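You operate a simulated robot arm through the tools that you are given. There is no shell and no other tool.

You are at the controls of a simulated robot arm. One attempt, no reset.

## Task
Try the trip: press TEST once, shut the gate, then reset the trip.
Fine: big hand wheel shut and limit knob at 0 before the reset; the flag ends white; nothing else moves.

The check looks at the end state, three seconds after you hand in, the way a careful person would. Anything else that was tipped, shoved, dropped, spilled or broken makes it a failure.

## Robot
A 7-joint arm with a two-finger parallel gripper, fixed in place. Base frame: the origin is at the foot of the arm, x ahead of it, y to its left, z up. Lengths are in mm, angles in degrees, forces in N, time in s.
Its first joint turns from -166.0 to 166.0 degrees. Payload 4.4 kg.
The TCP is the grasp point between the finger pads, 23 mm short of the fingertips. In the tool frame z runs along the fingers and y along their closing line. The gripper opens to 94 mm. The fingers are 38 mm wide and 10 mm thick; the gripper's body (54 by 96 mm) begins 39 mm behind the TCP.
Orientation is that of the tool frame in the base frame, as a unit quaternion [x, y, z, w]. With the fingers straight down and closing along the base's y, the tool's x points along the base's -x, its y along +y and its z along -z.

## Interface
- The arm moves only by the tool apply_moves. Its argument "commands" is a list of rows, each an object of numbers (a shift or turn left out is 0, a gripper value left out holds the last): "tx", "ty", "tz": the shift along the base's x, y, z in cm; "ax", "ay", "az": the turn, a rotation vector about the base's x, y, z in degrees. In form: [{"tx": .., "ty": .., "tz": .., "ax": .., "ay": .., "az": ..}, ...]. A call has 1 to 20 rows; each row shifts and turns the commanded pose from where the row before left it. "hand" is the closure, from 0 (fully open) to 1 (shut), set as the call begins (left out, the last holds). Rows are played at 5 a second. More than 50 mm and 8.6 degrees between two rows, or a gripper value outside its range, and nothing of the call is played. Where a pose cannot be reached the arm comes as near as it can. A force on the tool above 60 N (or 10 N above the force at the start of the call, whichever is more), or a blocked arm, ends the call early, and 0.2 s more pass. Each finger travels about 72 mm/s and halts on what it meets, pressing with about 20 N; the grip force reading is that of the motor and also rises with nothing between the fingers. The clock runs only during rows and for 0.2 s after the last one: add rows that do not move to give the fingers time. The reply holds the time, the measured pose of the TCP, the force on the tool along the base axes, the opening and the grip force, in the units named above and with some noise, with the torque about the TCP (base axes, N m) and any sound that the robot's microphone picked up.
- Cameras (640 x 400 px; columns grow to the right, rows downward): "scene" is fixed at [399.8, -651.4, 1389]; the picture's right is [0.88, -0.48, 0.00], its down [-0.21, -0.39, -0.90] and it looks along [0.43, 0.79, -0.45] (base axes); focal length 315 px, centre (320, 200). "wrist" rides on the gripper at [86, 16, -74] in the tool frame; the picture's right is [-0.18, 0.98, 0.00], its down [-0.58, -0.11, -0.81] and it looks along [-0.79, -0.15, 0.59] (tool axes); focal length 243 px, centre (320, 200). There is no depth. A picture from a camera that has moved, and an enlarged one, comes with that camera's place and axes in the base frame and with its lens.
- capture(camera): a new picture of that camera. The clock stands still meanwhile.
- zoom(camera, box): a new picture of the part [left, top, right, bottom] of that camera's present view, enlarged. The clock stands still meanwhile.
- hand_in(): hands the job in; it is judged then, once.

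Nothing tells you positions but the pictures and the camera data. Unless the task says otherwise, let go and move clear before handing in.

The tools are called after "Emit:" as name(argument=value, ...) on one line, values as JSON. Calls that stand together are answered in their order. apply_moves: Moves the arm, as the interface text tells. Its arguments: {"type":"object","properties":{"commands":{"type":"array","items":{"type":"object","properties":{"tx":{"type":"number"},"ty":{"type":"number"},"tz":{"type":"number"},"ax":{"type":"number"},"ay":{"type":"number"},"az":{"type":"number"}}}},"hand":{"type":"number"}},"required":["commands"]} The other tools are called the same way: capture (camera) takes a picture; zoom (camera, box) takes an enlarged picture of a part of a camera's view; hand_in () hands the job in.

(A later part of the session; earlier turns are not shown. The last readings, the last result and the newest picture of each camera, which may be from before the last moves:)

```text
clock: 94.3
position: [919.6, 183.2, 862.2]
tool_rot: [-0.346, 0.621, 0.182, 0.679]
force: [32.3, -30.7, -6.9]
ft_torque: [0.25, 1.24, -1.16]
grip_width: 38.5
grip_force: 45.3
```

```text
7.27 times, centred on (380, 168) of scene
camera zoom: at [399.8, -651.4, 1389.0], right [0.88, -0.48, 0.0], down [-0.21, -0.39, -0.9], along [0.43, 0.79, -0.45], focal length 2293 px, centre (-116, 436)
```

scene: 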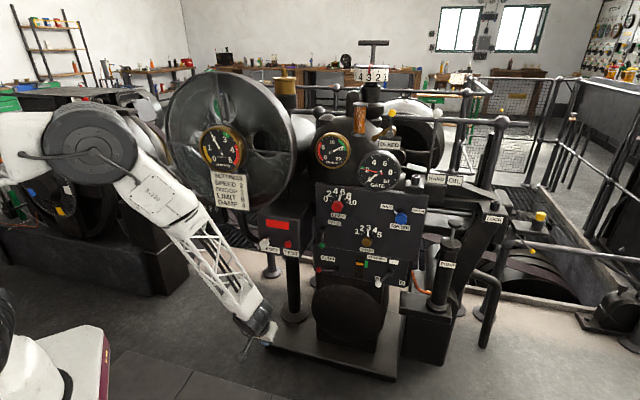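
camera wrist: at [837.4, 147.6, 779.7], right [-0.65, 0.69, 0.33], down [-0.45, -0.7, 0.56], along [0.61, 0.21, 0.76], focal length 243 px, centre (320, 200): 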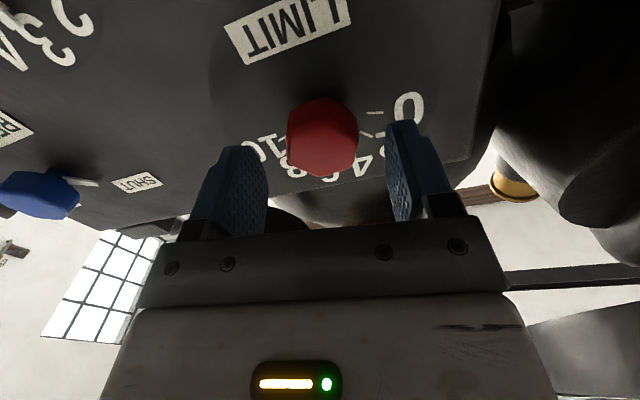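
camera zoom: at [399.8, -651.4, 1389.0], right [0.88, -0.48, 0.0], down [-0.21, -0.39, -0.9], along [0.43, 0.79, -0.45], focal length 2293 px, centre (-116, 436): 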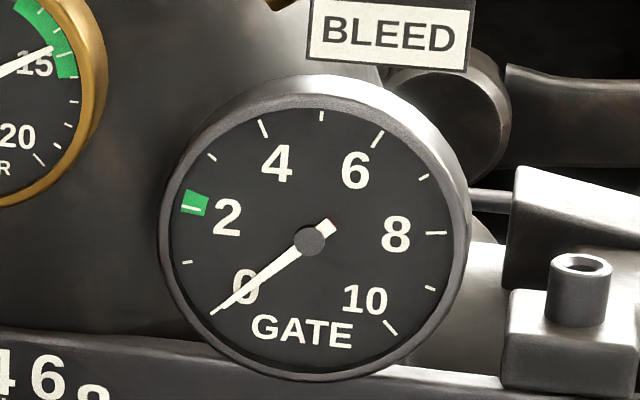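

The knob hit its stop at 0 and both gate pointers now read 0. Releasing and backing straight out.

Emit:
apply_moves(commands=[{}, {}, {}], hand=0.3)

Emit:
apply_moves(commands=[{"tx": -1.1, "ty": -1.03}, {"tx": -1.46, "ty": -1.37}, {"tx": -2.2, "ty": -2.05}, {"tx": -2.9, "ty": -2.7}, {"tx": -2.9, "ty": -2.7}, {"tx": -2.9, "ty": -2.7}, {"tx": -2.9, "ty": -2.7}, {}])

Emit:
capture(camera="scene")

Emit:
zoom(camera="scene", box=[310, 170, 370, 230])

Emit:
zoom(camera="scene", box=[150, 60, 330, 220])

Emit:
zoom(camera="scene", box=[395, 150, 475, 210])

```text
clock: 95.1
position: [919.5, 185.0, 863.5]
tool_rot: [-0.348, 0.62, 0.183, 0.679]
force: [0.1, -0.4, -0.2]
ft_torque: [-0.02, 0.0, -0.01]
grip_width: 65.8
grip_force: 0.0
```

```text
clock: 96.9
position: [756.1, 32.7, 864.5]
tool_rot: [-0.346, 0.621, 0.182, 0.679]
force: [0.5, -0.5, -0.4]
ft_torque: [0.0, -0.02, -0.04]
grip_width: 66.1
grip_force: 0.0
```

```text
taken
```

scene: 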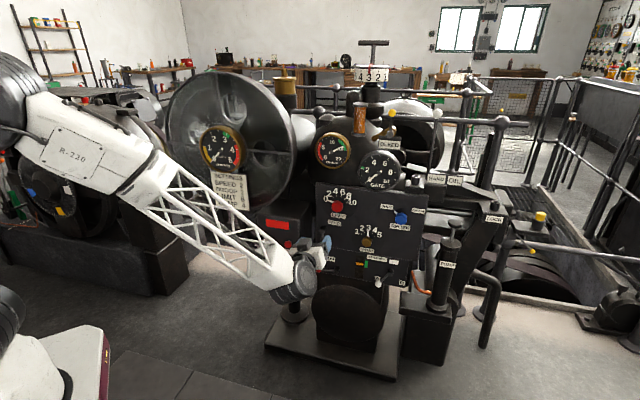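

```text
6.67 times, centred on (340, 200) of scene
camera zoom: at [399.8, -651.4, 1389.0], right [0.88, -0.48, 0.0], down [-0.21, -0.39, -0.9], along [0.43, 0.79, -0.45], focal length 2102 px, centre (187, 200)
```

zoom: 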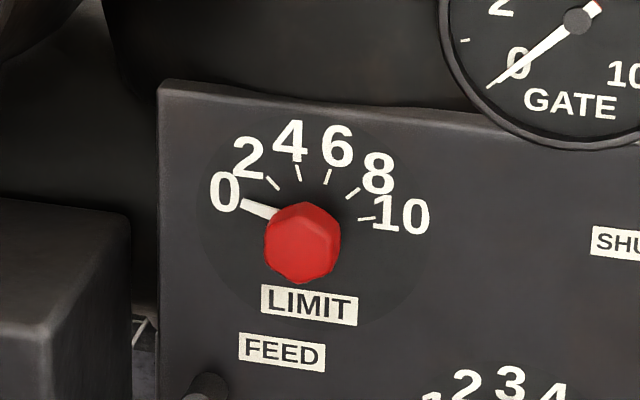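

```text
2.50 times, centred on (240, 140) of scene
camera zoom: at [399.8, -651.4, 1389.0], right [0.88, -0.48, 0.0], down [-0.21, -0.39, -0.9], along [0.43, 0.79, -0.45], focal length 788 px, centre (520, 350)
```

zoom: 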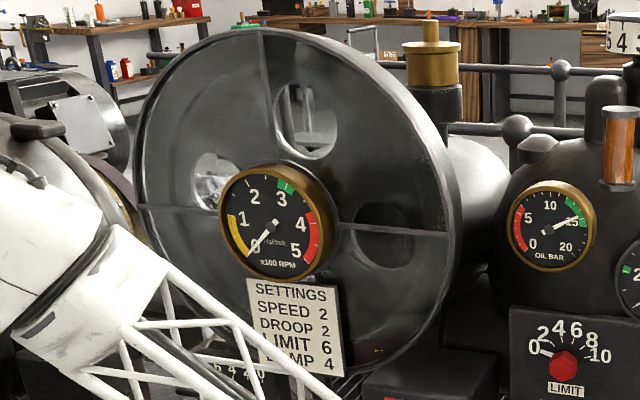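

```text
6.67 times, centred on (435, 180) of scene
camera zoom: at [399.8, -651.4, 1389.0], right [0.88, -0.48, 0.0], down [-0.21, -0.39, -0.9], along [0.43, 0.79, -0.45], focal length 2102 px, centre (-447, 333)
```

zoom: 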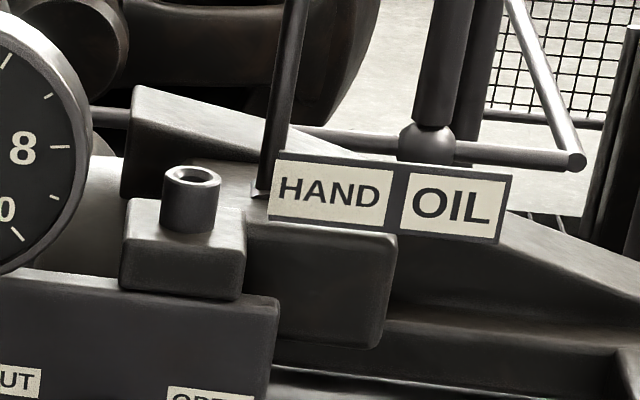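

TEST is done, limit is at 0 and the flywheel has run down to 0. I'll take one more careful look for a hand wheel on the right end of the machine from closer in.

Emit:
apply_moves(commands=[{"tx": -1, "ty": -4}, {"ty": -4.5}, {"ty": -4.5}, {"ty": -4.5, "ax": -5.5, "ay": 5.8}, {"ty": -4.5, "ax": -5.5, "ay": 5.8}, {"ty": -4.5, "ax": -5.5, "ay": 5.8}, {"ty": -4.5, "ax": -5.5, "ay": 5.8}, {"ty": -2, "tx": 2, "ax": -5.5, "ay": 5.8}, {"tx": 3, "tz": 2, "ax": -5.5, "ay": 5.8}, {"tx": 3, "tz": 2, "ax": -5.5, "ay": 5.8}, {"tx": 3, "tz": 2}, {"tx": 2, "tz": 2}, {}])

Emit:
capture(camera="wrist")

Emit:
zoom(camera="wrist", box=[0, 0, 10, 400])

Emit:
zoom(camera="wrist", box=[0, 0, 640, 10])

```text
clock: 99.7
position: [873.8, -298.5, 941.9]
tool_rot: [-0.463, 0.838, 0.079, 0.276]
force: [-0.8, 0.6, -0.5]
ft_torque: [0.03, 0.03, 0.0]
grip_width: 65.9
grip_force: 0.1
```

```text
taken
camera wrist: at [795.9, -381.8, 956.0], right [-0.73, 0.68, -0.02], down [0.02, 0.05, 1.0], along [0.68, 0.73, -0.05], focal length 243 px, centre (320, 200)
```

wrist: 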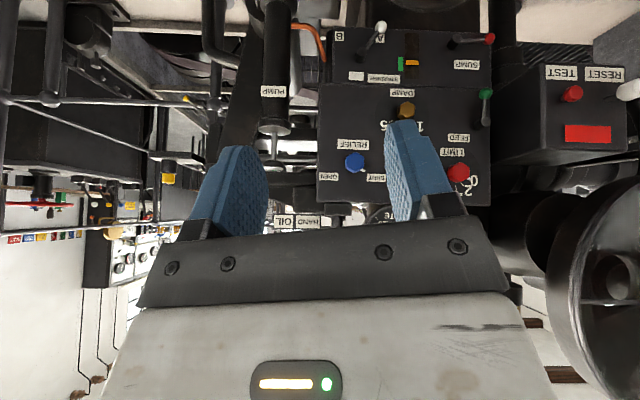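

```text
1.00 times, centred on (5, 200) of wrist (not enlarged: the box is as wide or as high as the picture)
camera zoom: at [795.9, -381.8, 956.0], right [-0.73, 0.68, -0.02], down [0.02, 0.05, 1.0], along [0.68, 0.73, -0.05], focal length 243 px, centre (635, 200)
```

zoom: 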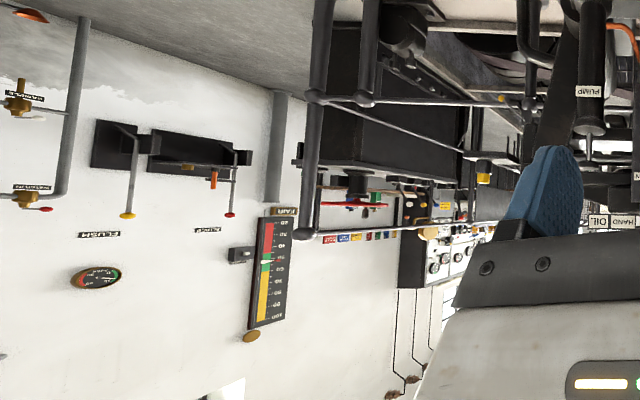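

```text
1.00 times, centred on (320, 5) of wrist (not enlarged: the box is as wide or as high as the picture)
camera zoom: at [795.9, -381.8, 956.0], right [-0.73, 0.68, -0.02], down [0.02, 0.05, 1.0], along [0.68, 0.73, -0.05], focal length 243 px, centre (320, 395)
```

zoom: 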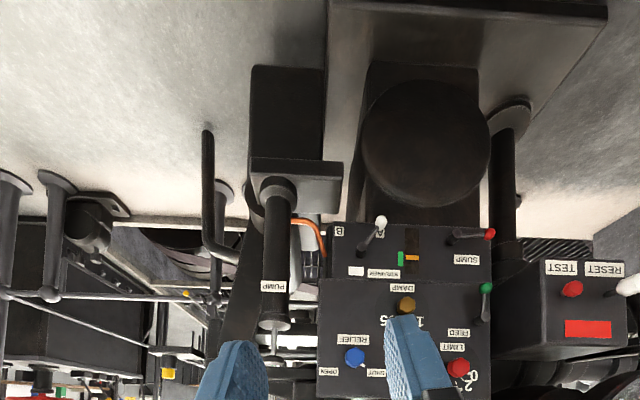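

Emit:
zoom(camera="wrist", box=[500, 150, 640, 400])

Emit:
zoom(camera="wrist", box=[630, 0, 640, 400])

Emit:
zoom(camera="wrist", box=[90, 20, 330, 240])

```text
1.60 times, centred on (570, 275) of wrist
camera zoom: at [795.9, -381.8, 956.0], right [-0.73, 0.68, -0.02], down [0.02, 0.05, 1.0], along [0.68, 0.73, -0.05], focal length 388 px, centre (-80, 80)
```

zoom: 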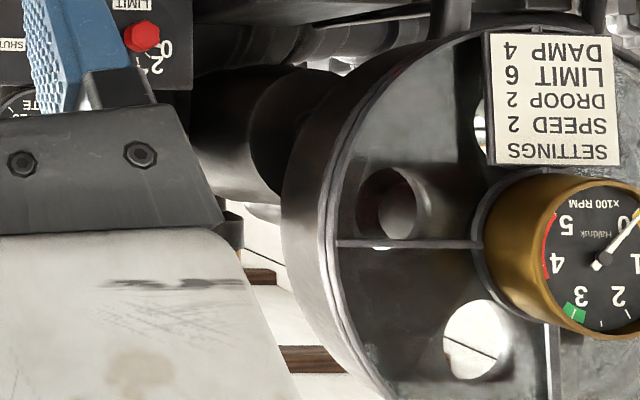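

```text
1.00 times, centred on (635, 200) of wrist (not enlarged: the box is as wide or as high as the picture)
camera zoom: at [795.9, -381.8, 956.0], right [-0.73, 0.68, -0.02], down [0.02, 0.05, 1.0], along [0.68, 0.73, -0.05], focal length 243 px, centre (5, 200)
```

zoom: 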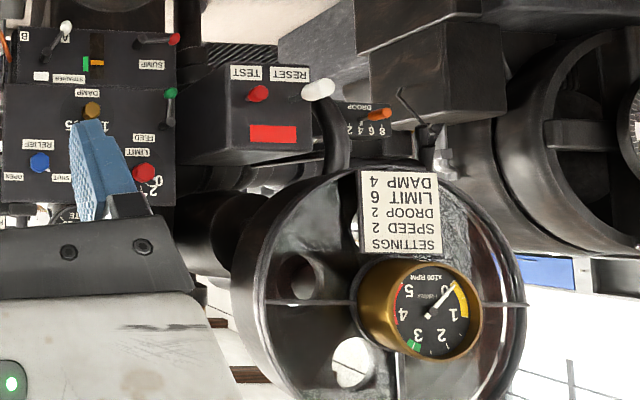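

```text
1.82 times, centred on (210, 130) of wrist
camera zoom: at [795.9, -381.8, 956.0], right [-0.73, 0.68, -0.02], down [0.02, 0.05, 1.0], along [0.68, 0.73, -0.05], focal length 441 px, centre (520, 327)
```

zoom: 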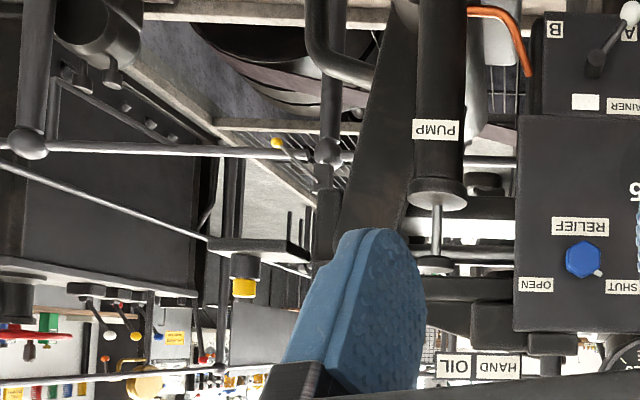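

Let me take a close look at the left machine's graduated disk, now that the arm is out of the way.

Emit:
zoom(camera="scene", box=[15, 145, 85, 225])

Emit:
zoom(camera="scene", box=[0, 140, 20, 260])

Emit:
zoom(camera="scene", box=[0, 60, 100, 160])

Emit:
zoom(camera="scene", box=[600, 60, 640, 260])

```text
5.00 times, centred on (50, 185) of scene
camera zoom: at [399.8, -651.4, 1389.0], right [0.88, -0.48, 0.0], down [-0.21, -0.39, -0.9], along [0.43, 0.79, -0.45], focal length 1576 px, centre (1670, 275)
```

zoom: 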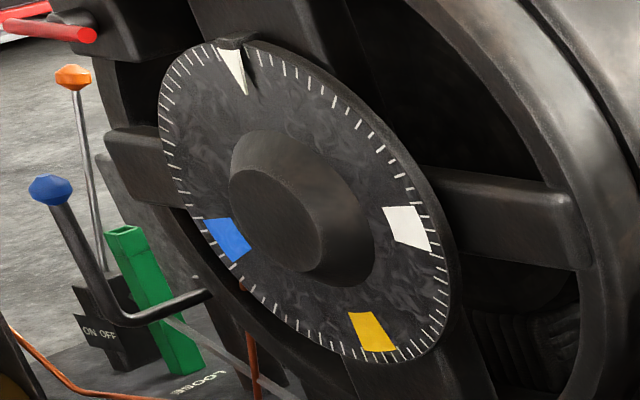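

```text
3.33 times, centred on (10, 200) of scene
camera zoom: at [399.8, -651.4, 1389.0], right [0.88, -0.48, 0.0], down [-0.21, -0.39, -0.9], along [0.43, 0.79, -0.45], focal length 1051 px, centre (1353, 200)
```

zoom: 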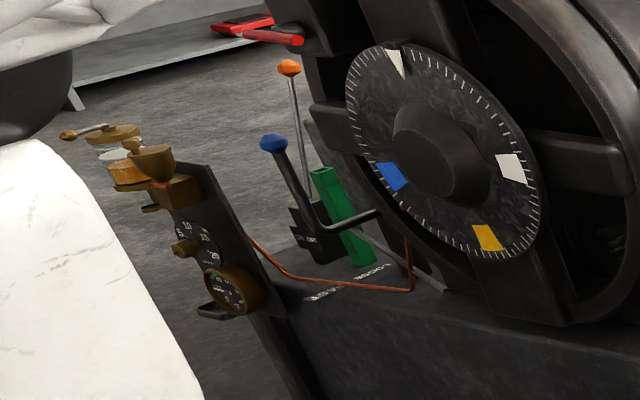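

```text
4.00 times, centred on (50, 110) of scene
camera zoom: at [399.8, -651.4, 1389.0], right [0.88, -0.48, 0.0], down [-0.21, -0.39, -0.9], along [0.43, 0.79, -0.45], focal length 1261 px, centre (1400, 560)
```

zoom: 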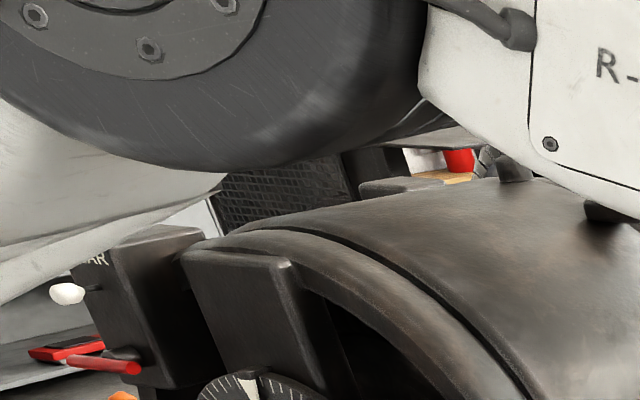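

```text
2.00 times, centred on (620, 160) of scene
camera zoom: at [399.8, -651.4, 1389.0], right [0.88, -0.48, 0.0], down [-0.21, -0.39, -0.9], along [0.43, 0.79, -0.45], focal length 630 px, centre (-280, 280)
```

zoom: 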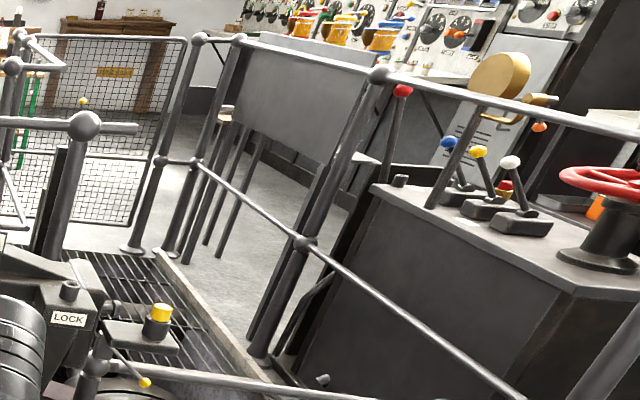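

Emit:
zoom(camera="scene", box=[100, 300, 540, 400])

Emit:
zoom(camera="scene", box=[290, 380, 410, 400])

Emit:
zoom(camera="scene", box=[0, 395, 640, 400])

Emit:
zoom(camera="scene", box=[320, 30, 420, 100])

```text
1.45 times, centred on (320, 350) of scene
camera zoom: at [399.8, -651.4, 1389.0], right [0.88, -0.48, 0.0], down [-0.21, -0.39, -0.9], along [0.43, 0.79, -0.45], focal length 459 px, centre (320, -18)
```

zoom: 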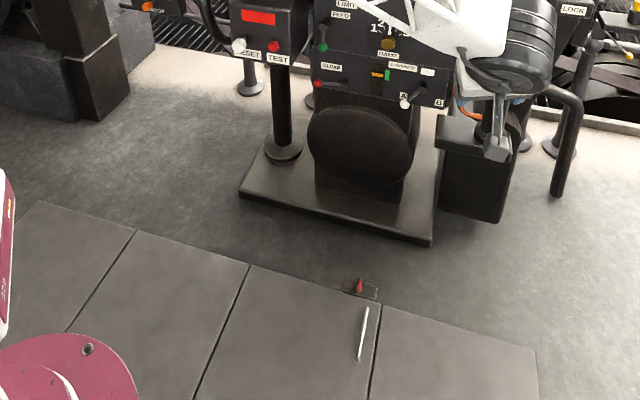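

```text
5.33 times, centred on (350, 390) of scene
camera zoom: at [399.8, -651.4, 1389.0], right [0.88, -0.48, 0.0], down [-0.21, -0.39, -0.9], along [0.43, 0.79, -0.45], focal length 1681 px, centre (160, -813)
```

zoom: 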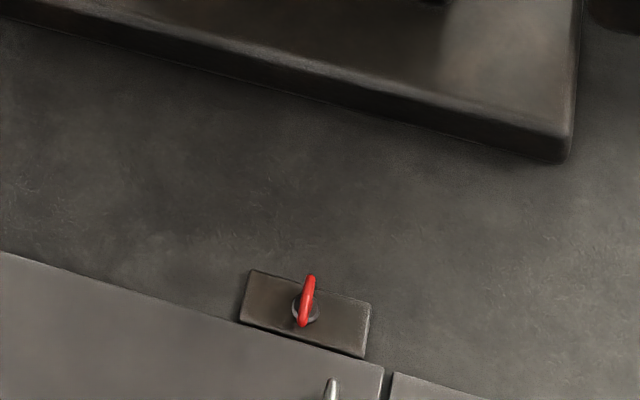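

```text
1.00 times, centred on (320, 398) of scene (not enlarged: the box is as wide or as high as the picture)
camera zoom: at [399.8, -651.4, 1389.0], right [0.88, -0.48, 0.0], down [-0.21, -0.39, -0.9], along [0.43, 0.79, -0.45], focal length 315 px, centre (320, 2)
```

zoom: 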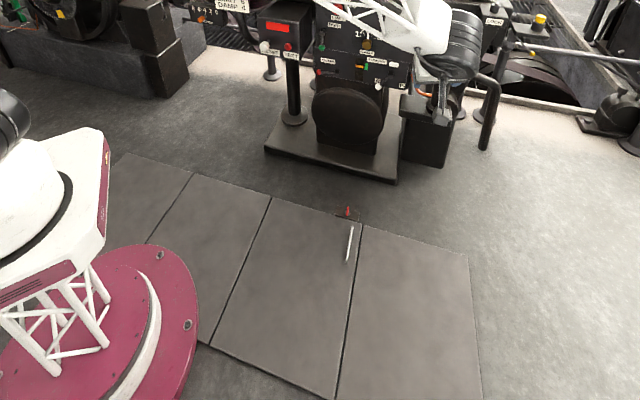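

```text
5.71 times, centred on (370, 65) of scene
camera zoom: at [399.8, -651.4, 1389.0], right [0.88, -0.48, 0.0], down [-0.21, -0.39, -0.9], along [0.43, 0.79, -0.45], focal length 1802 px, centre (34, 971)
```

zoom: 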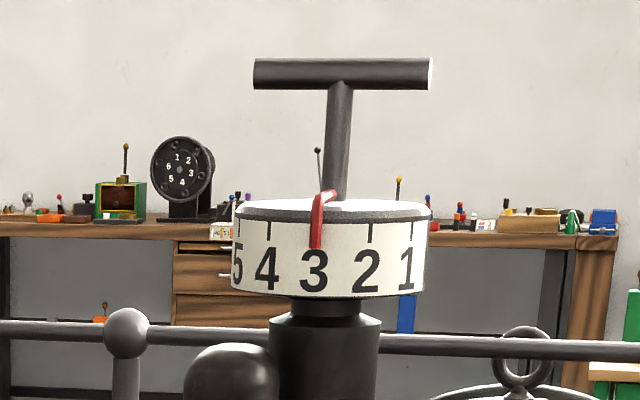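

There's a floor hatch in front of the machine with a lift handle and a small red turn-latch, both within reach with the tool down. A hand wheel could be underneath, so I'll inspect it closely.

Emit:
apply_moves(commands=[{"tx": -4, "tz": -4}, {"tx": -4, "tz": -4}, {"tx": -4, "tz": -4}, {"tx": -4, "tz": -4}, {"tx": -4, "tz": -4}, {"tz": -4, "ax": -5.5, "ay": 5.8}, {"tz": -4, "ax": -5.5, "ay": 5.8}, {"tz": -4, "ax": -5, "ay": 5}, {"tz": -4}, {"tz": -4}, {}])

Emit:
capture(camera="wrist")

Emit:
zoom(camera="wrist", box=[0, 0, 640, 10])

Emit:
capture(camera="scene")

```text
refused: row 1 steps farther than a row can; nothing moved
```

```text
taken
camera wrist: at [795.9, -381.8, 956.0], right [-0.73, 0.68, -0.02], down [0.02, 0.05, 1.0], along [0.68, 0.73, -0.05], focal length 243 px, centre (320, 200)
```

wrist: 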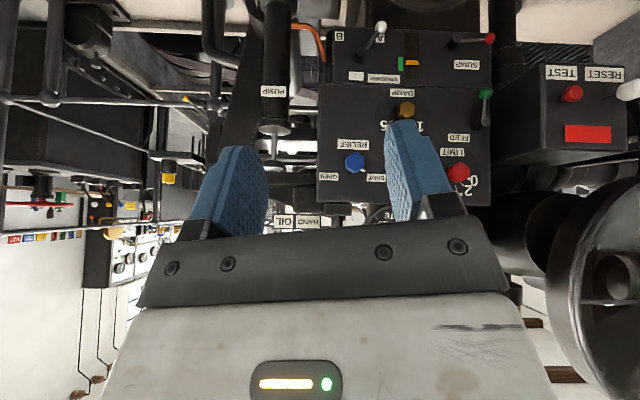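

```text
1.00 times, centred on (320, 5) of wrist (not enlarged: the box is as wide or as high as the picture)
camera zoom: at [795.9, -381.8, 956.0], right [-0.73, 0.68, -0.02], down [0.02, 0.05, 1.0], along [0.68, 0.73, -0.05], focal length 243 px, centre (320, 395)
```

zoom: 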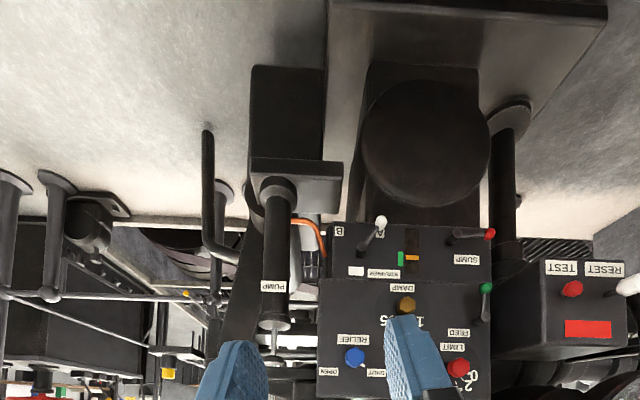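

```text
taken
```

scene: 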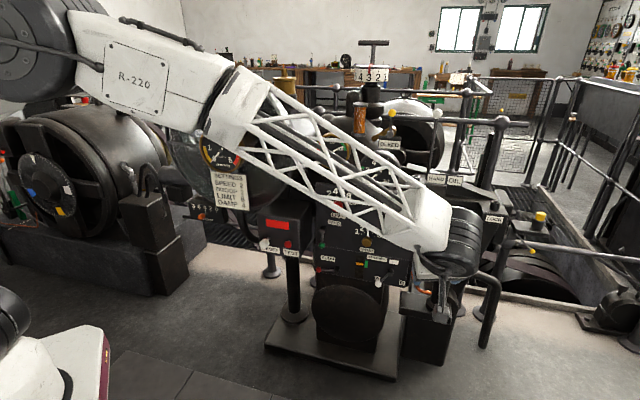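

Emit:
apply_moves(commands=[{"tx": -3.2, "tz": -3}, {"tx": -3.2, "tz": -3}, {"tx": -3.2, "tz": -3}, {"tx": -3.2, "tz": -3}, {"tx": -3.2, "tz": -3}, {"tx": -3.2, "tz": -3}, {"tx": -3.2, "tz": -3}, {"tz": -4, "ax": -4, "ay": 4}, {"tz": -4, "ax": -4, "ay": 4}, {"tz": -4, "ax": -4, "ay": 4}, {"tz": -4, "ax": -4, "ay": 4}, {"tz": -4}, {}])

Emit:
capture(camera="wrist")

Emit:
zoom(camera="wrist", box=[0, 0, 640, 10])

```text
clock: 102.5
position: [651.4, -296.0, 531.1]
tool_rot: [-0.482, 0.871, 0.025, 0.091]
force: [0.5, -0.3, -0.4]
ft_torque: [-0.02, -0.01, 0.0]
grip_width: 65.6
grip_force: 0.0
```

```text
taken
camera wrist: at [583.3, -370.9, 588.4], right [-0.73, 0.68, -0.01], down [0.29, 0.32, 0.9], along [0.62, 0.66, -0.43], focal length 243 px, centre (320, 200)
```

wrist: 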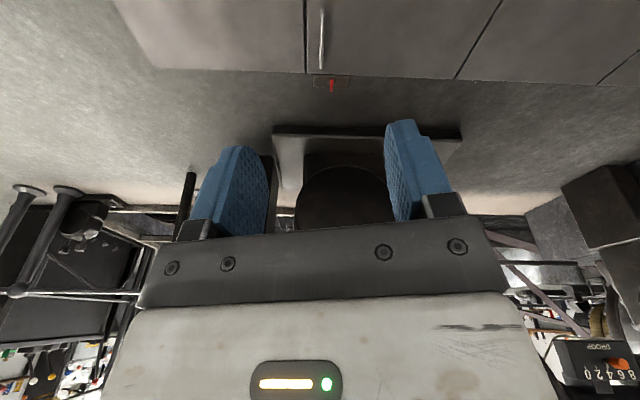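

```text
1.00 times, centred on (320, 5) of wrist (not enlarged: the box is as wide or as high as the picture)
camera zoom: at [583.3, -370.9, 588.4], right [-0.73, 0.68, -0.01], down [0.29, 0.32, 0.9], along [0.62, 0.66, -0.43], focal length 243 px, centre (320, 395)
```

zoom: 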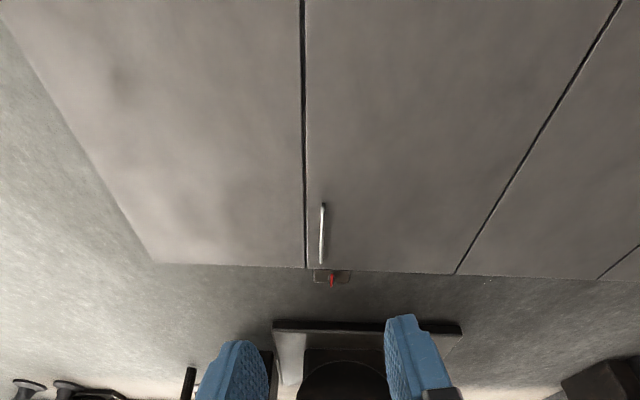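

Emit:
zoom(camera="wrist", box=[290, 0, 380, 110])

Emit:
zoom(camera="scene", box=[330, 395, 380, 400])

```text
3.64 times, centred on (335, 55) of wrist
camera zoom: at [583.3, -370.9, 588.4], right [-0.73, 0.68, -0.01], down [0.29, 0.32, 0.9], along [0.62, 0.66, -0.43], focal length 882 px, centre (266, 727)
```

zoom: 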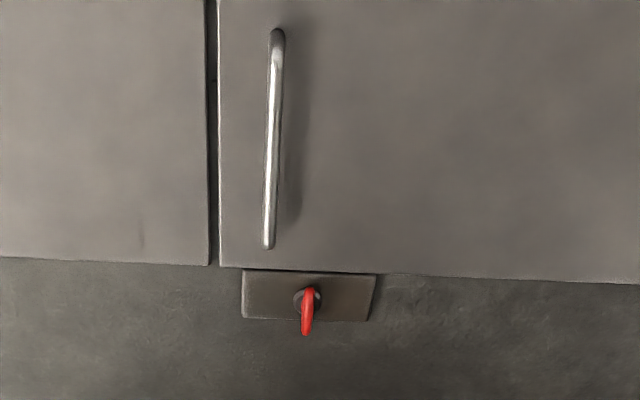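

```text
12.80 times, centred on (355, 398) of scene
camera zoom: at [399.8, -651.4, 1389.0], right [0.88, -0.48, 0.0], down [-0.21, -0.39, -0.9], along [0.43, 0.79, -0.45], focal length 4035 px, centre (-128, -2328)
```

zoom: 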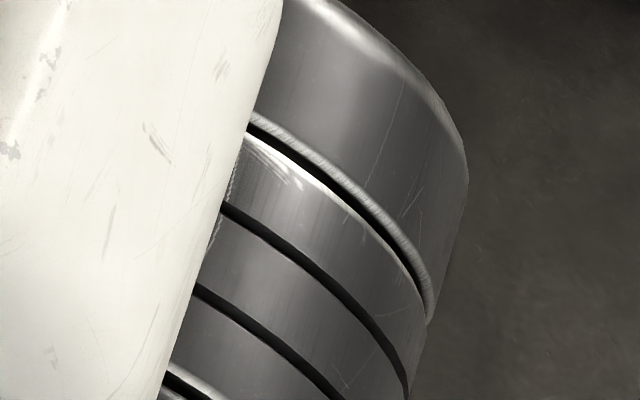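

Before touching the hatch, I'll check the one sector I haven't seen, behind and to the right of the robot.

Emit:
apply_moves(commands=[{"tx": -3, "tz": 4}, {"tx": -3, "tz": 4}, {"tx": -3, "tz": 4}, {"tx": -3, "tz": 4}, {"tx": -3, "tz": 4}, {"tx": -3, "tz": 4}, {"tx": -3, "tz": 4}, {"tx": -3, "tz": 4}, {"tz": 4, "az": -8}, {"tz": 4, "az": -8}, {"az": -8}, {"az": -8}, {"az": -8}, {"az": -8}, {"az": -8, "ty": -2, "tx": -2}, {"az": -8, "ty": -2, "tx": -2}, {"az": -8, "ty": -2, "tx": -2}, {"az": -8, "ty": -2, "tx": -2}, {}])

Emit:
apply_moves(commands=[{"az": -8, "tx": -4, "ty": -1}, {"az": -8, "tx": -4, "ty": -1}, {"az": -8, "tx": -4, "ty": -1}, {"az": -8, "tx": -4, "ty": -1}, {"az": -8, "tx": -4, "ty": -0.5}, {"az": -5, "tx": -4}, {"az": -5, "tx": -4}, {"az": -5, "tx": -4}, {"az": -5, "tx": -4, "ty": 1}, {"az": -5, "tx": -4, "ty": 1}, {}])

Emit:
capture(camera="wrist")

Emit:
zoom(camera="wrist", box=[0, 0, 10, 400])

Emit:
zoom(camera="wrist", box=[0, 0, 640, 10])

```text
clock: 106.1
position: [411.9, -288.7, 937.5]
tool_rot: [0.016, 0.995, -0.025, 0.096]
force: [-0.6, -0.1, -0.4]
ft_torque: [0.01, 0.02, -0.02]
grip_width: 65.8
grip_force: 0.2
stopped in row 17: the arm was blocked; the commanded pose is now the measured one
```

```text
clock: 106.8
position: [360.4, -256.3, 913.9]
tool_rot: [0.108, 0.991, -0.022, 0.073]
force: [0.5, 0.2, 1.4]
ft_torque: [0.01, 0.01, 0.01]
grip_width: 65.8
grip_force: 0.0
stopped in row 3: the arm was blocked; the commanded pose is now the measured one
```

```text
taken
camera wrist: at [269.6, -217.7, 975.2], right [0.39, 0.92, 0.0], down [0.43, -0.18, 0.89], along [0.82, -0.35, -0.46], focal length 243 px, centre (320, 200)
```

wrist: 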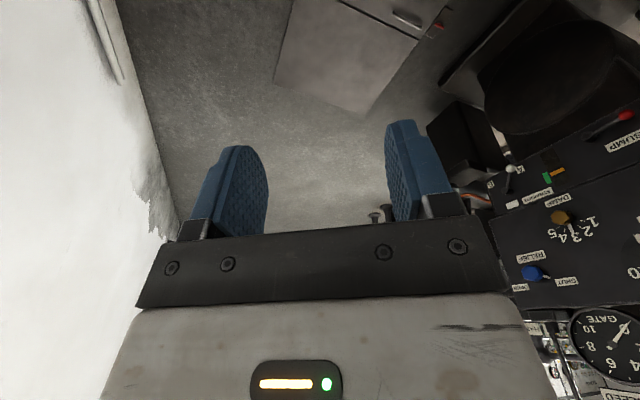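

```text
1.00 times, centred on (5, 200) of wrist (not enlarged: the box is as wide or as high as the picture)
camera zoom: at [269.6, -217.7, 975.2], right [0.39, 0.92, 0.0], down [0.43, -0.18, 0.89], along [0.82, -0.35, -0.46], focal length 243 px, centre (635, 200)
```

zoom: 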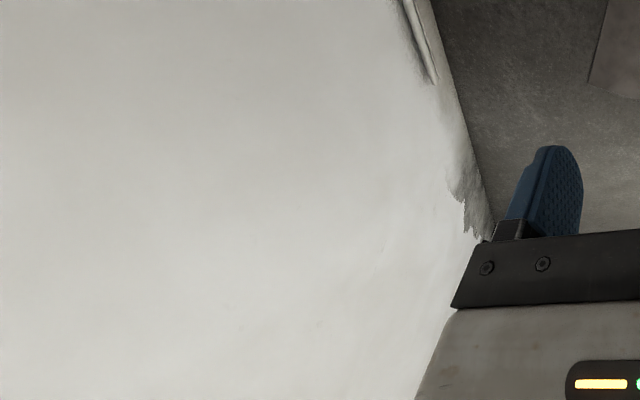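

```text
1.00 times, centred on (320, 5) of wrist (not enlarged: the box is as wide or as high as the picture)
camera zoom: at [269.6, -217.7, 975.2], right [0.39, 0.92, 0.0], down [0.43, -0.18, 0.89], along [0.82, -0.35, -0.46], focal length 243 px, centre (320, 395)
```

zoom: 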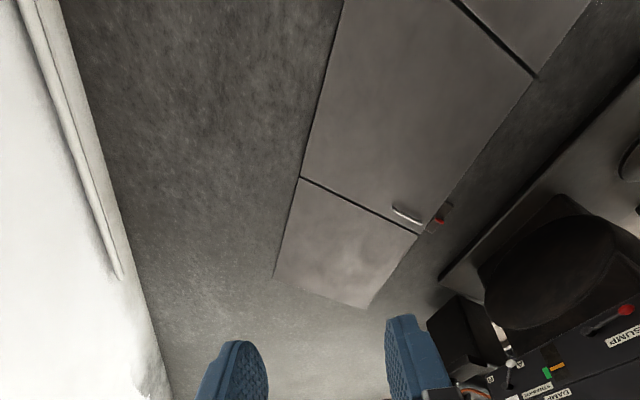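

Nothing there either. The floor hatch is the only hidden place within reach. I'll go above it with the tool pointing down and look closely at the handle and latch.

Emit:
apply_moves(commands=[{"tx": 2, "ty": 1, "az": 8.2}, {"tx": 3, "ty": 1, "az": 8.2}, {"tx": 3, "ty": 1, "az": 8.2}, {"tx": 3, "ty": 1, "az": 8.2}, {"tx": 3, "ty": 1, "az": 8.2}, {"tx": 3, "az": 8.2}, {"tx": 3, "az": 8.2}, {"tx": 3, "tz": -3, "az": 8.2}, {"tx": 3, "tz": -4}, {"tx": 3, "tz": -4}, {"tx": 3, "tz": -4}, {"tx": 3, "tz": -4}, {"tz": -4}, {"tz": -4}, {"tz": -4}, {"tz": -4}, {}])

Emit:
capture(camera="wrist")

Emit:
zoom(camera="wrist", box=[0, 0, 640, 10])

```text
clock: 110.5
position: [709.4, -209.8, 566.2]
tool_rot: [-0.444, 0.893, 0.021, 0.072]
force: [0.4, 0.5, 0.4]
ft_torque: [0.04, 0.01, -0.02]
grip_width: 65.6
grip_force: 0.1
```

```text
taken
camera wrist: at [636.4, -276.1, 626.2], right [-0.67, 0.74, 0.0], down [0.34, 0.31, 0.89], along [0.65, 0.6, -0.46], focal length 243 px, centre (320, 200)
```

wrist: 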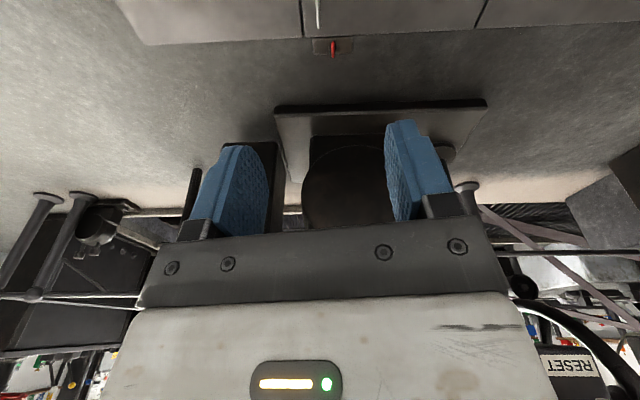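

```text
1.00 times, centred on (320, 5) of wrist (not enlarged: the box is as wide or as high as the picture)
camera zoom: at [636.4, -276.1, 626.2], right [-0.67, 0.74, 0.0], down [0.34, 0.31, 0.89], along [0.65, 0.6, -0.46], focal length 243 px, centre (320, 395)
```

zoom: 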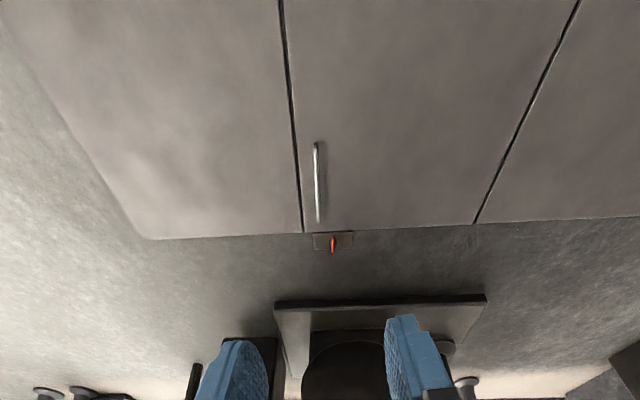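

Emit:
apply_moves(commands=[{"ax": -5.9, "ay": 6.3}, {"az": -8}, {"tx": 2, "ty": 1.8, "tz": -4}, {"tx": 2, "ty": 1.8, "tz": -4}, {"tx": 2, "ty": 1.9, "tz": -4}, {"tx": 2, "ty": 1.9, "tz": -4}, {"tx": 2.4, "ty": 1.9, "tz": -4}, {"tz": -4}, {"tz": -4}, {"tz": -4}, {"tz": -4}, {}])

Emit:
capture(camera="wrist")

Emit:
zoom(camera="wrist", box=[0, 0, 640, 10])

Emit:
zoom(camera="scene", box=[0, 390, 640, 400])

```text
refused: row 7 steps farther than a row can; nothing moved
```

```text
taken
camera wrist: at [636.4, -276.1, 626.2], right [-0.67, 0.74, 0.0], down [0.34, 0.31, 0.89], along [0.65, 0.6, -0.46], focal length 243 px, centre (320, 200)
```

wrist: 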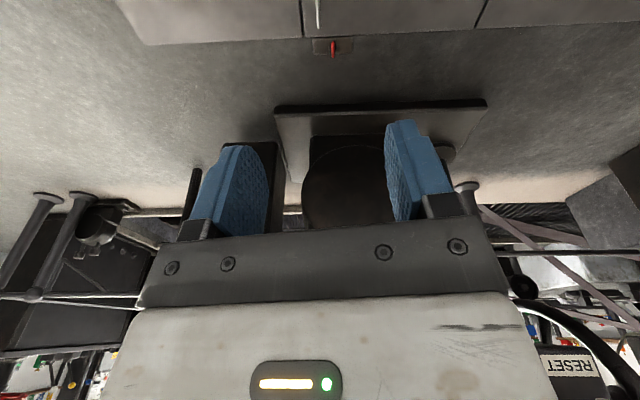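

```text
1.00 times, centred on (320, 5) of wrist (not enlarged: the box is as wide or as high as the picture)
camera zoom: at [636.4, -276.1, 626.2], right [-0.67, 0.74, 0.0], down [0.34, 0.31, 0.89], along [0.65, 0.6, -0.46], focal length 243 px, centre (320, 395)
```

zoom: 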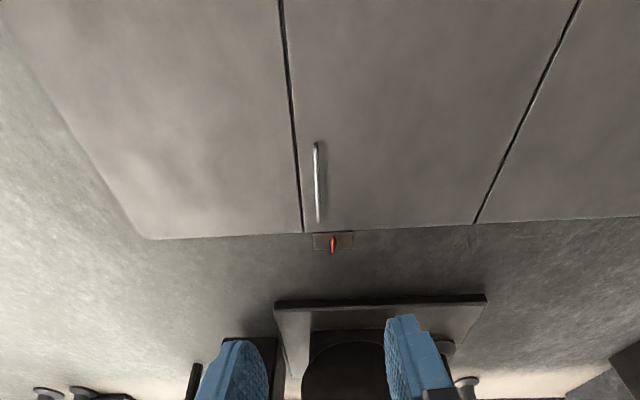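

```text
1.00 times, centred on (320, 395) of scene (not enlarged: the box is as wide or as high as the picture)
camera zoom: at [399.8, -651.4, 1389.0], right [0.88, -0.48, 0.0], down [-0.21, -0.39, -0.9], along [0.43, 0.79, -0.45], focal length 315 px, centre (320, 5)
```

zoom: 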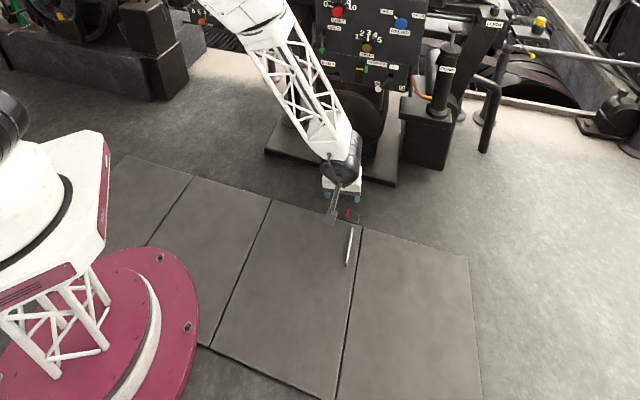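

Emit:
apply_moves(commands=[{"ax": -5.9, "ay": 6.3}, {"az": -8}, {"tx": 2, "ty": 1.8, "tz": -3.5}, {"tx": 2, "ty": 1.8, "tz": -3.5}, {"tx": 2, "ty": 1.8, "tz": -3.5}, {"tx": 2, "ty": 1.8, "tz": -3.5}, {"tx": 2, "ty": 1.8, "tz": -3.5}, {"tz": -4}, {"tz": -4}, {"tz": -4}, {"tz": -4}, {}])

Emit:
capture(camera="wrist")

Emit:
zoom(camera="wrist", box=[0, 0, 640, 10])

Emit:
zoom(camera="wrist", box=[240, 0, 400, 140])

```text
clock: 113.0
position: [809.8, -117.4, 229.8]
tool_rot: [-0.383, 0.924, -0.001, 0.001]
force: [-0.1, 0.3, -0.4]
ft_torque: [-0.02, 0.03, -0.03]
grip_width: 65.9
grip_force: 0.0
```

```text
taken
camera wrist: at [735.7, -166.8, 304.1], right [-0.56, 0.83, 0.0], down [0.49, 0.34, 0.81], along [0.67, 0.45, -0.59], focal length 243 px, centre (320, 200)
```

wrist: 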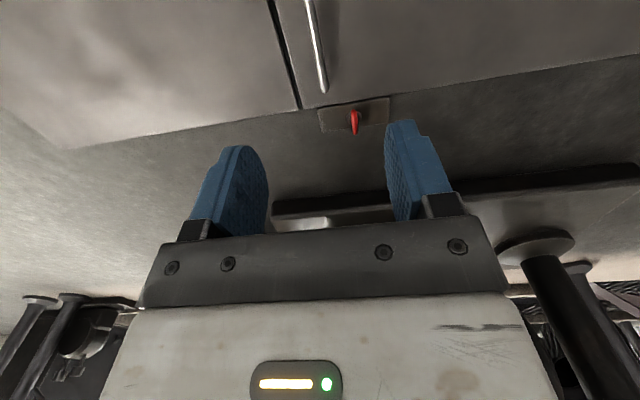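

```text
1.00 times, centred on (320, 5) of wrist (not enlarged: the box is as wide or as high as the picture)
camera zoom: at [735.7, -166.8, 304.1], right [-0.56, 0.83, 0.0], down [0.49, 0.34, 0.81], along [0.67, 0.45, -0.59], focal length 243 px, centre (320, 395)
```

zoom: 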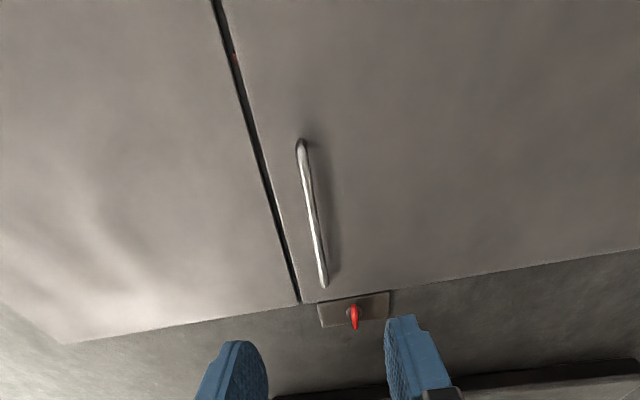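

```text
2.86 times, centred on (320, 70) of wrist
camera zoom: at [735.7, -166.8, 304.1], right [-0.56, 0.83, 0.0], down [0.49, 0.34, 0.81], along [0.67, 0.45, -0.59], focal length 693 px, centre (320, 571)
```

zoom: 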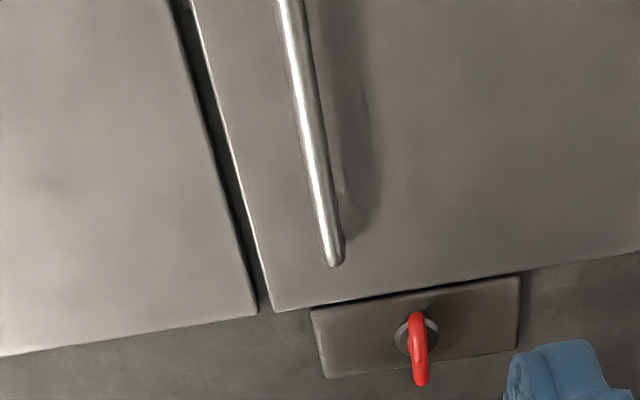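

The handle bar lies along the machine's facing direction. I'll centre over it and descend with open fingers to inspect and try lifting gently.

Emit:
apply_moves(commands=[{"tx": 0.48, "ty": -0.5}, {"tz": -3}, {"tz": -3}, {"tz": -3}, {"tz": -3}, {}])

Emit:
capture(camera="wrist")

Emit:
zoom(camera="wrist", box=[0, 0, 640, 10])

Emit:
zoom(camera="scene", box=[300, 385, 400, 400])

```text
clock: 114.5
position: [812.9, -119.8, 109.9]
tool_rot: [-0.382, 0.924, -0.001, 0.0]
force: [-0.2, 0.1, 0.5]
ft_torque: [-0.01, -0.01, 0.0]
grip_width: 65.7
grip_force: 0.0
```

```text
taken
camera wrist: at [740.0, -170.6, 184.8], right [-0.56, 0.83, 0.0], down [0.49, 0.34, 0.81], along [0.67, 0.45, -0.59], focal length 243 px, centre (320, 200)
```

wrist: 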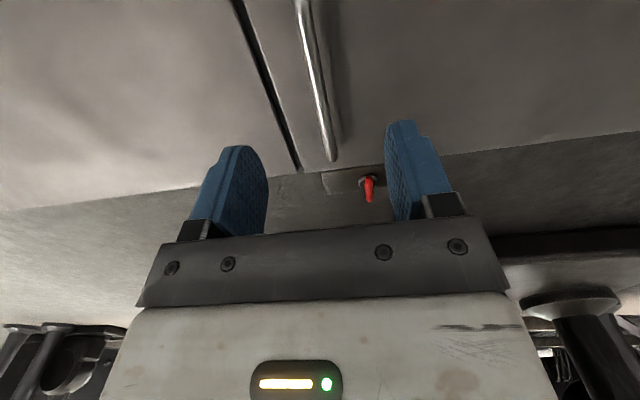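

```text
1.00 times, centred on (320, 5) of wrist (not enlarged: the box is as wide or as high as the picture)
camera zoom: at [740.0, -170.6, 184.8], right [-0.56, 0.83, 0.0], down [0.49, 0.34, 0.81], along [0.67, 0.45, -0.59], focal length 243 px, centre (320, 395)
```

zoom: 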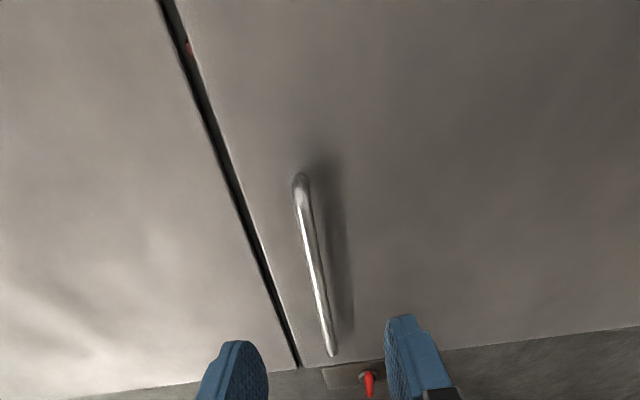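

```text
6.40 times, centred on (350, 392) of scene
camera zoom: at [399.8, -651.4, 1389.0], right [0.88, -0.48, 0.0], down [-0.21, -0.39, -0.9], along [0.43, 0.79, -0.45], focal length 2018 px, centre (128, -1032)
```

zoom: 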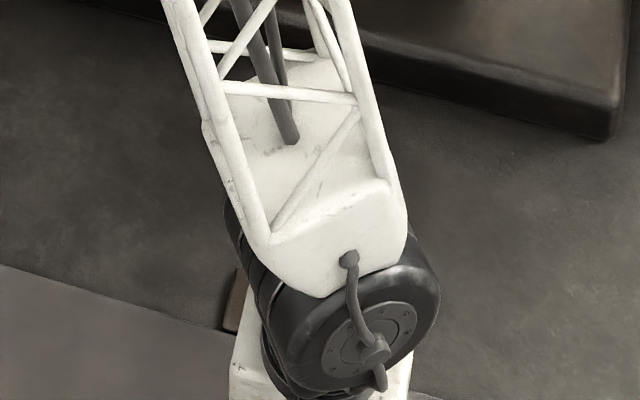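

I can see something red through the gap beside the hatch, so the hand wheel is very likely in the pit underneath. The latch points away from the hatch and looks released. I'll descend onto the handle bar.

Emit:
apply_moves(commands=[{"tz": -3}, {"tz": -3}, {}])

Emit:
zoom(camera="wrist", box=[0, 0, 640, 10])

Emit:
zoom(camera="wrist", box=[200, 60, 440, 240])

Emit:
zoom(camera="wrist", box=[60, 0, 260, 60])

```text
clock: 115.2
position: [813.3, -123.3, 49.8]
tool_rot: [-0.382, 0.924, -0.002, -0.001]
force: [-0.3, 0.2, -0.5]
ft_torque: [0.03, 0.04, 0.04]
grip_width: 65.9
grip_force: 0.1
```

```text
1.00 times, centred on (320, 5) of wrist (not enlarged: the box is as wide or as high as the picture)
camera zoom: at [740.3, -172.3, 123.4], right [-0.56, 0.83, 0.0], down [0.49, 0.33, 0.81], along [0.67, 0.45, -0.59], focal length 243 px, centre (320, 395)
```

zoom: 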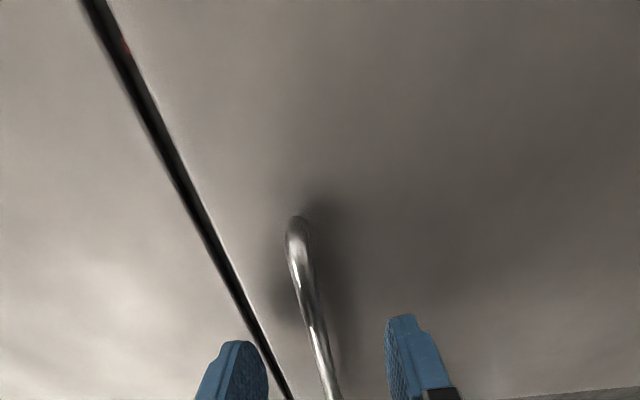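

```text
2.22 times, centred on (320, 150) of wrist
camera zoom: at [740.3, -172.3, 123.4], right [-0.56, 0.83, 0.0], down [0.49, 0.33, 0.81], along [0.67, 0.45, -0.59], focal length 539 px, centre (320, 311)
```

zoom: 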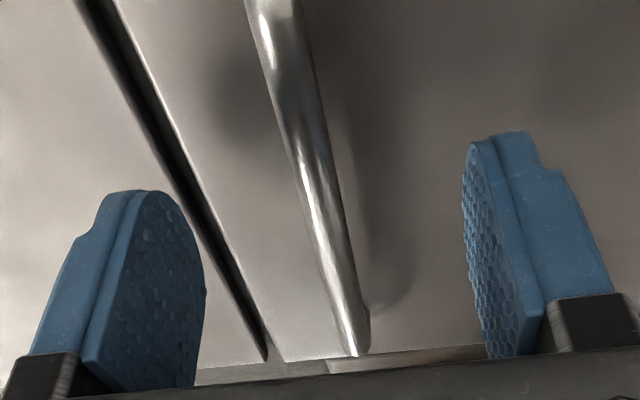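

```text
3.20 times, centred on (160, 30) of wrist
camera zoom: at [740.3, -172.3, 123.4], right [-0.56, 0.83, 0.0], down [0.49, 0.33, 0.81], along [0.67, 0.45, -0.59], focal length 776 px, centre (832, 744)
```

zoom: 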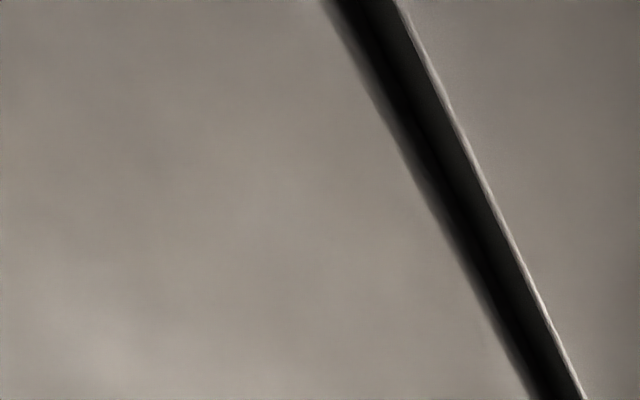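

The bar is at z ≈ 27. Descending so the pads straddle it, then closing.

Emit:
apply_moves(commands=[{"tz": -0.6}, {"tz": -0.6}, {"tz": -0.5}, {}])

Emit:
zoom(camera="wrist", box=[200, 60, 440, 240])

```text
clock: 116.2
position: [812.4, -123.0, 32.9]
tool_rot: [-0.382, 0.924, -0.001, 0.001]
force: [-0.7, 0.0, 0.0]
ft_torque: [0.04, 0.01, 0.02]
grip_width: 65.8
grip_force: 0.2
```

```text
2.22 times, centred on (320, 150) of wrist
camera zoom: at [740.7, -172.2, 106.8], right [-0.56, 0.83, 0.0], down [0.49, 0.34, 0.81], along [0.67, 0.45, -0.59], focal length 539 px, centre (320, 311)
```

zoom: 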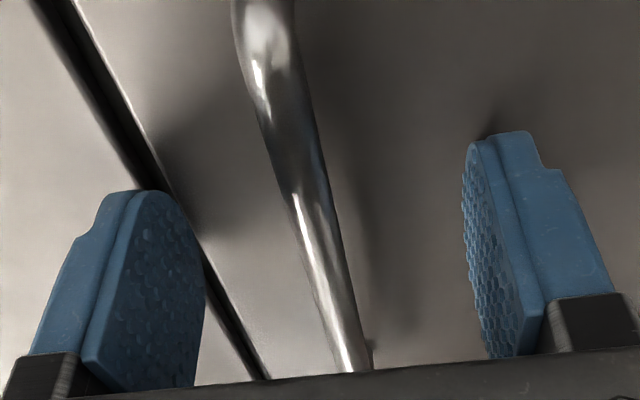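

Emit:
apply_moves(commands=[{}, {}, {}, {}], hand=1)

Emit:
zoom(camera="wrist", box=[200, 60, 440, 240])

```text
clock: 117.2
position: [814.6, -123.2, 32.6]
tool_rot: [-0.381, 0.924, -0.001, 0.001]
force: [1.5, -0.8, -1.9]
ft_torque: [-0.03, 0.01, 0.24]
grip_width: 9.4
grip_force: 44.6
```

```text
2.22 times, centred on (320, 150) of wrist
camera zoom: at [740.7, -172.2, 106.8], right [-0.56, 0.83, 0.0], down [0.49, 0.34, 0.81], along [0.67, 0.45, -0.59], focal length 539 px, centre (320, 311)
```

zoom: 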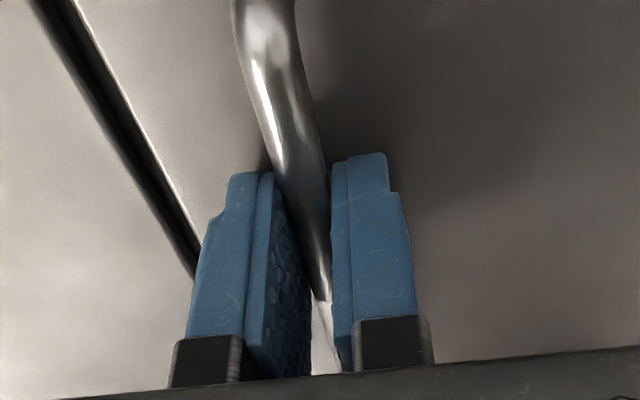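

Gripped the bar. I'll try lifting 10 mm and read the force.

Emit:
apply_moves(commands=[{"tz": 0.5}, {"tz": 0.5}, {}])

Emit:
zoom(camera="wrist", box=[0, 0, 640, 10])

Emit:
zoom(camera="scene", box=[0, 390, 640, 400])

```text
clock: 118.0
position: [813.2, -123.7, 42.4]
tool_rot: [-0.382, 0.924, -0.001, 0.0]
force: [7.1, -17.4, -32.4]
ft_torque: [-0.16, -0.19, 0.41]
grip_width: 9.8
grip_force: 44.6
```

```text
1.00 times, centred on (320, 5) of wrist (not enlarged: the box is as wide or as high as the picture)
camera zoom: at [740.1, -172.6, 116.0], right [-0.56, 0.83, 0.0], down [0.49, 0.33, 0.81], along [0.67, 0.45, -0.59], focal length 243 px, centre (320, 395)
```

zoom: 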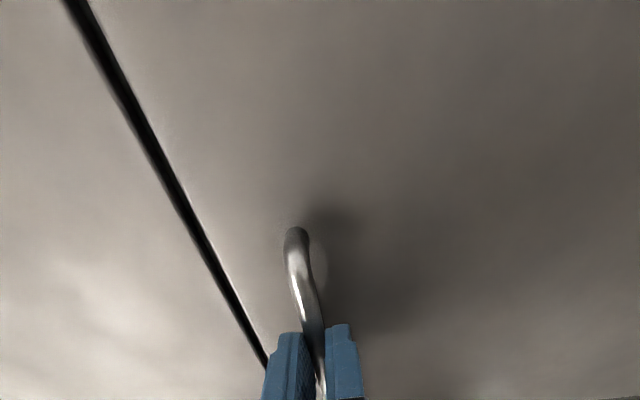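

```text
1.00 times, centred on (320, 395) of scene (not enlarged: the box is as wide or as high as the picture)
camera zoom: at [399.8, -651.4, 1389.0], right [0.88, -0.48, 0.0], down [-0.21, -0.39, -0.9], along [0.43, 0.79, -0.45], focal length 315 px, centre (320, 5)
```

zoom: 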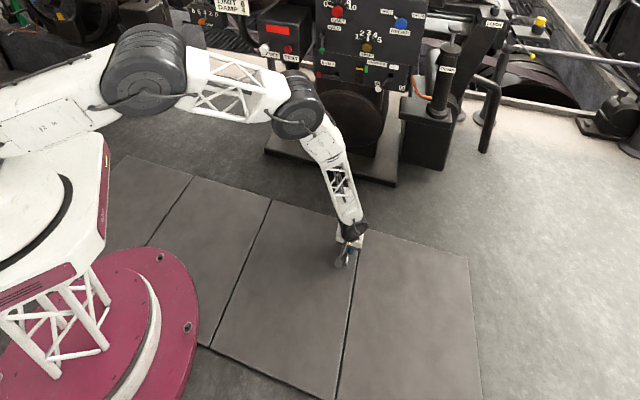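

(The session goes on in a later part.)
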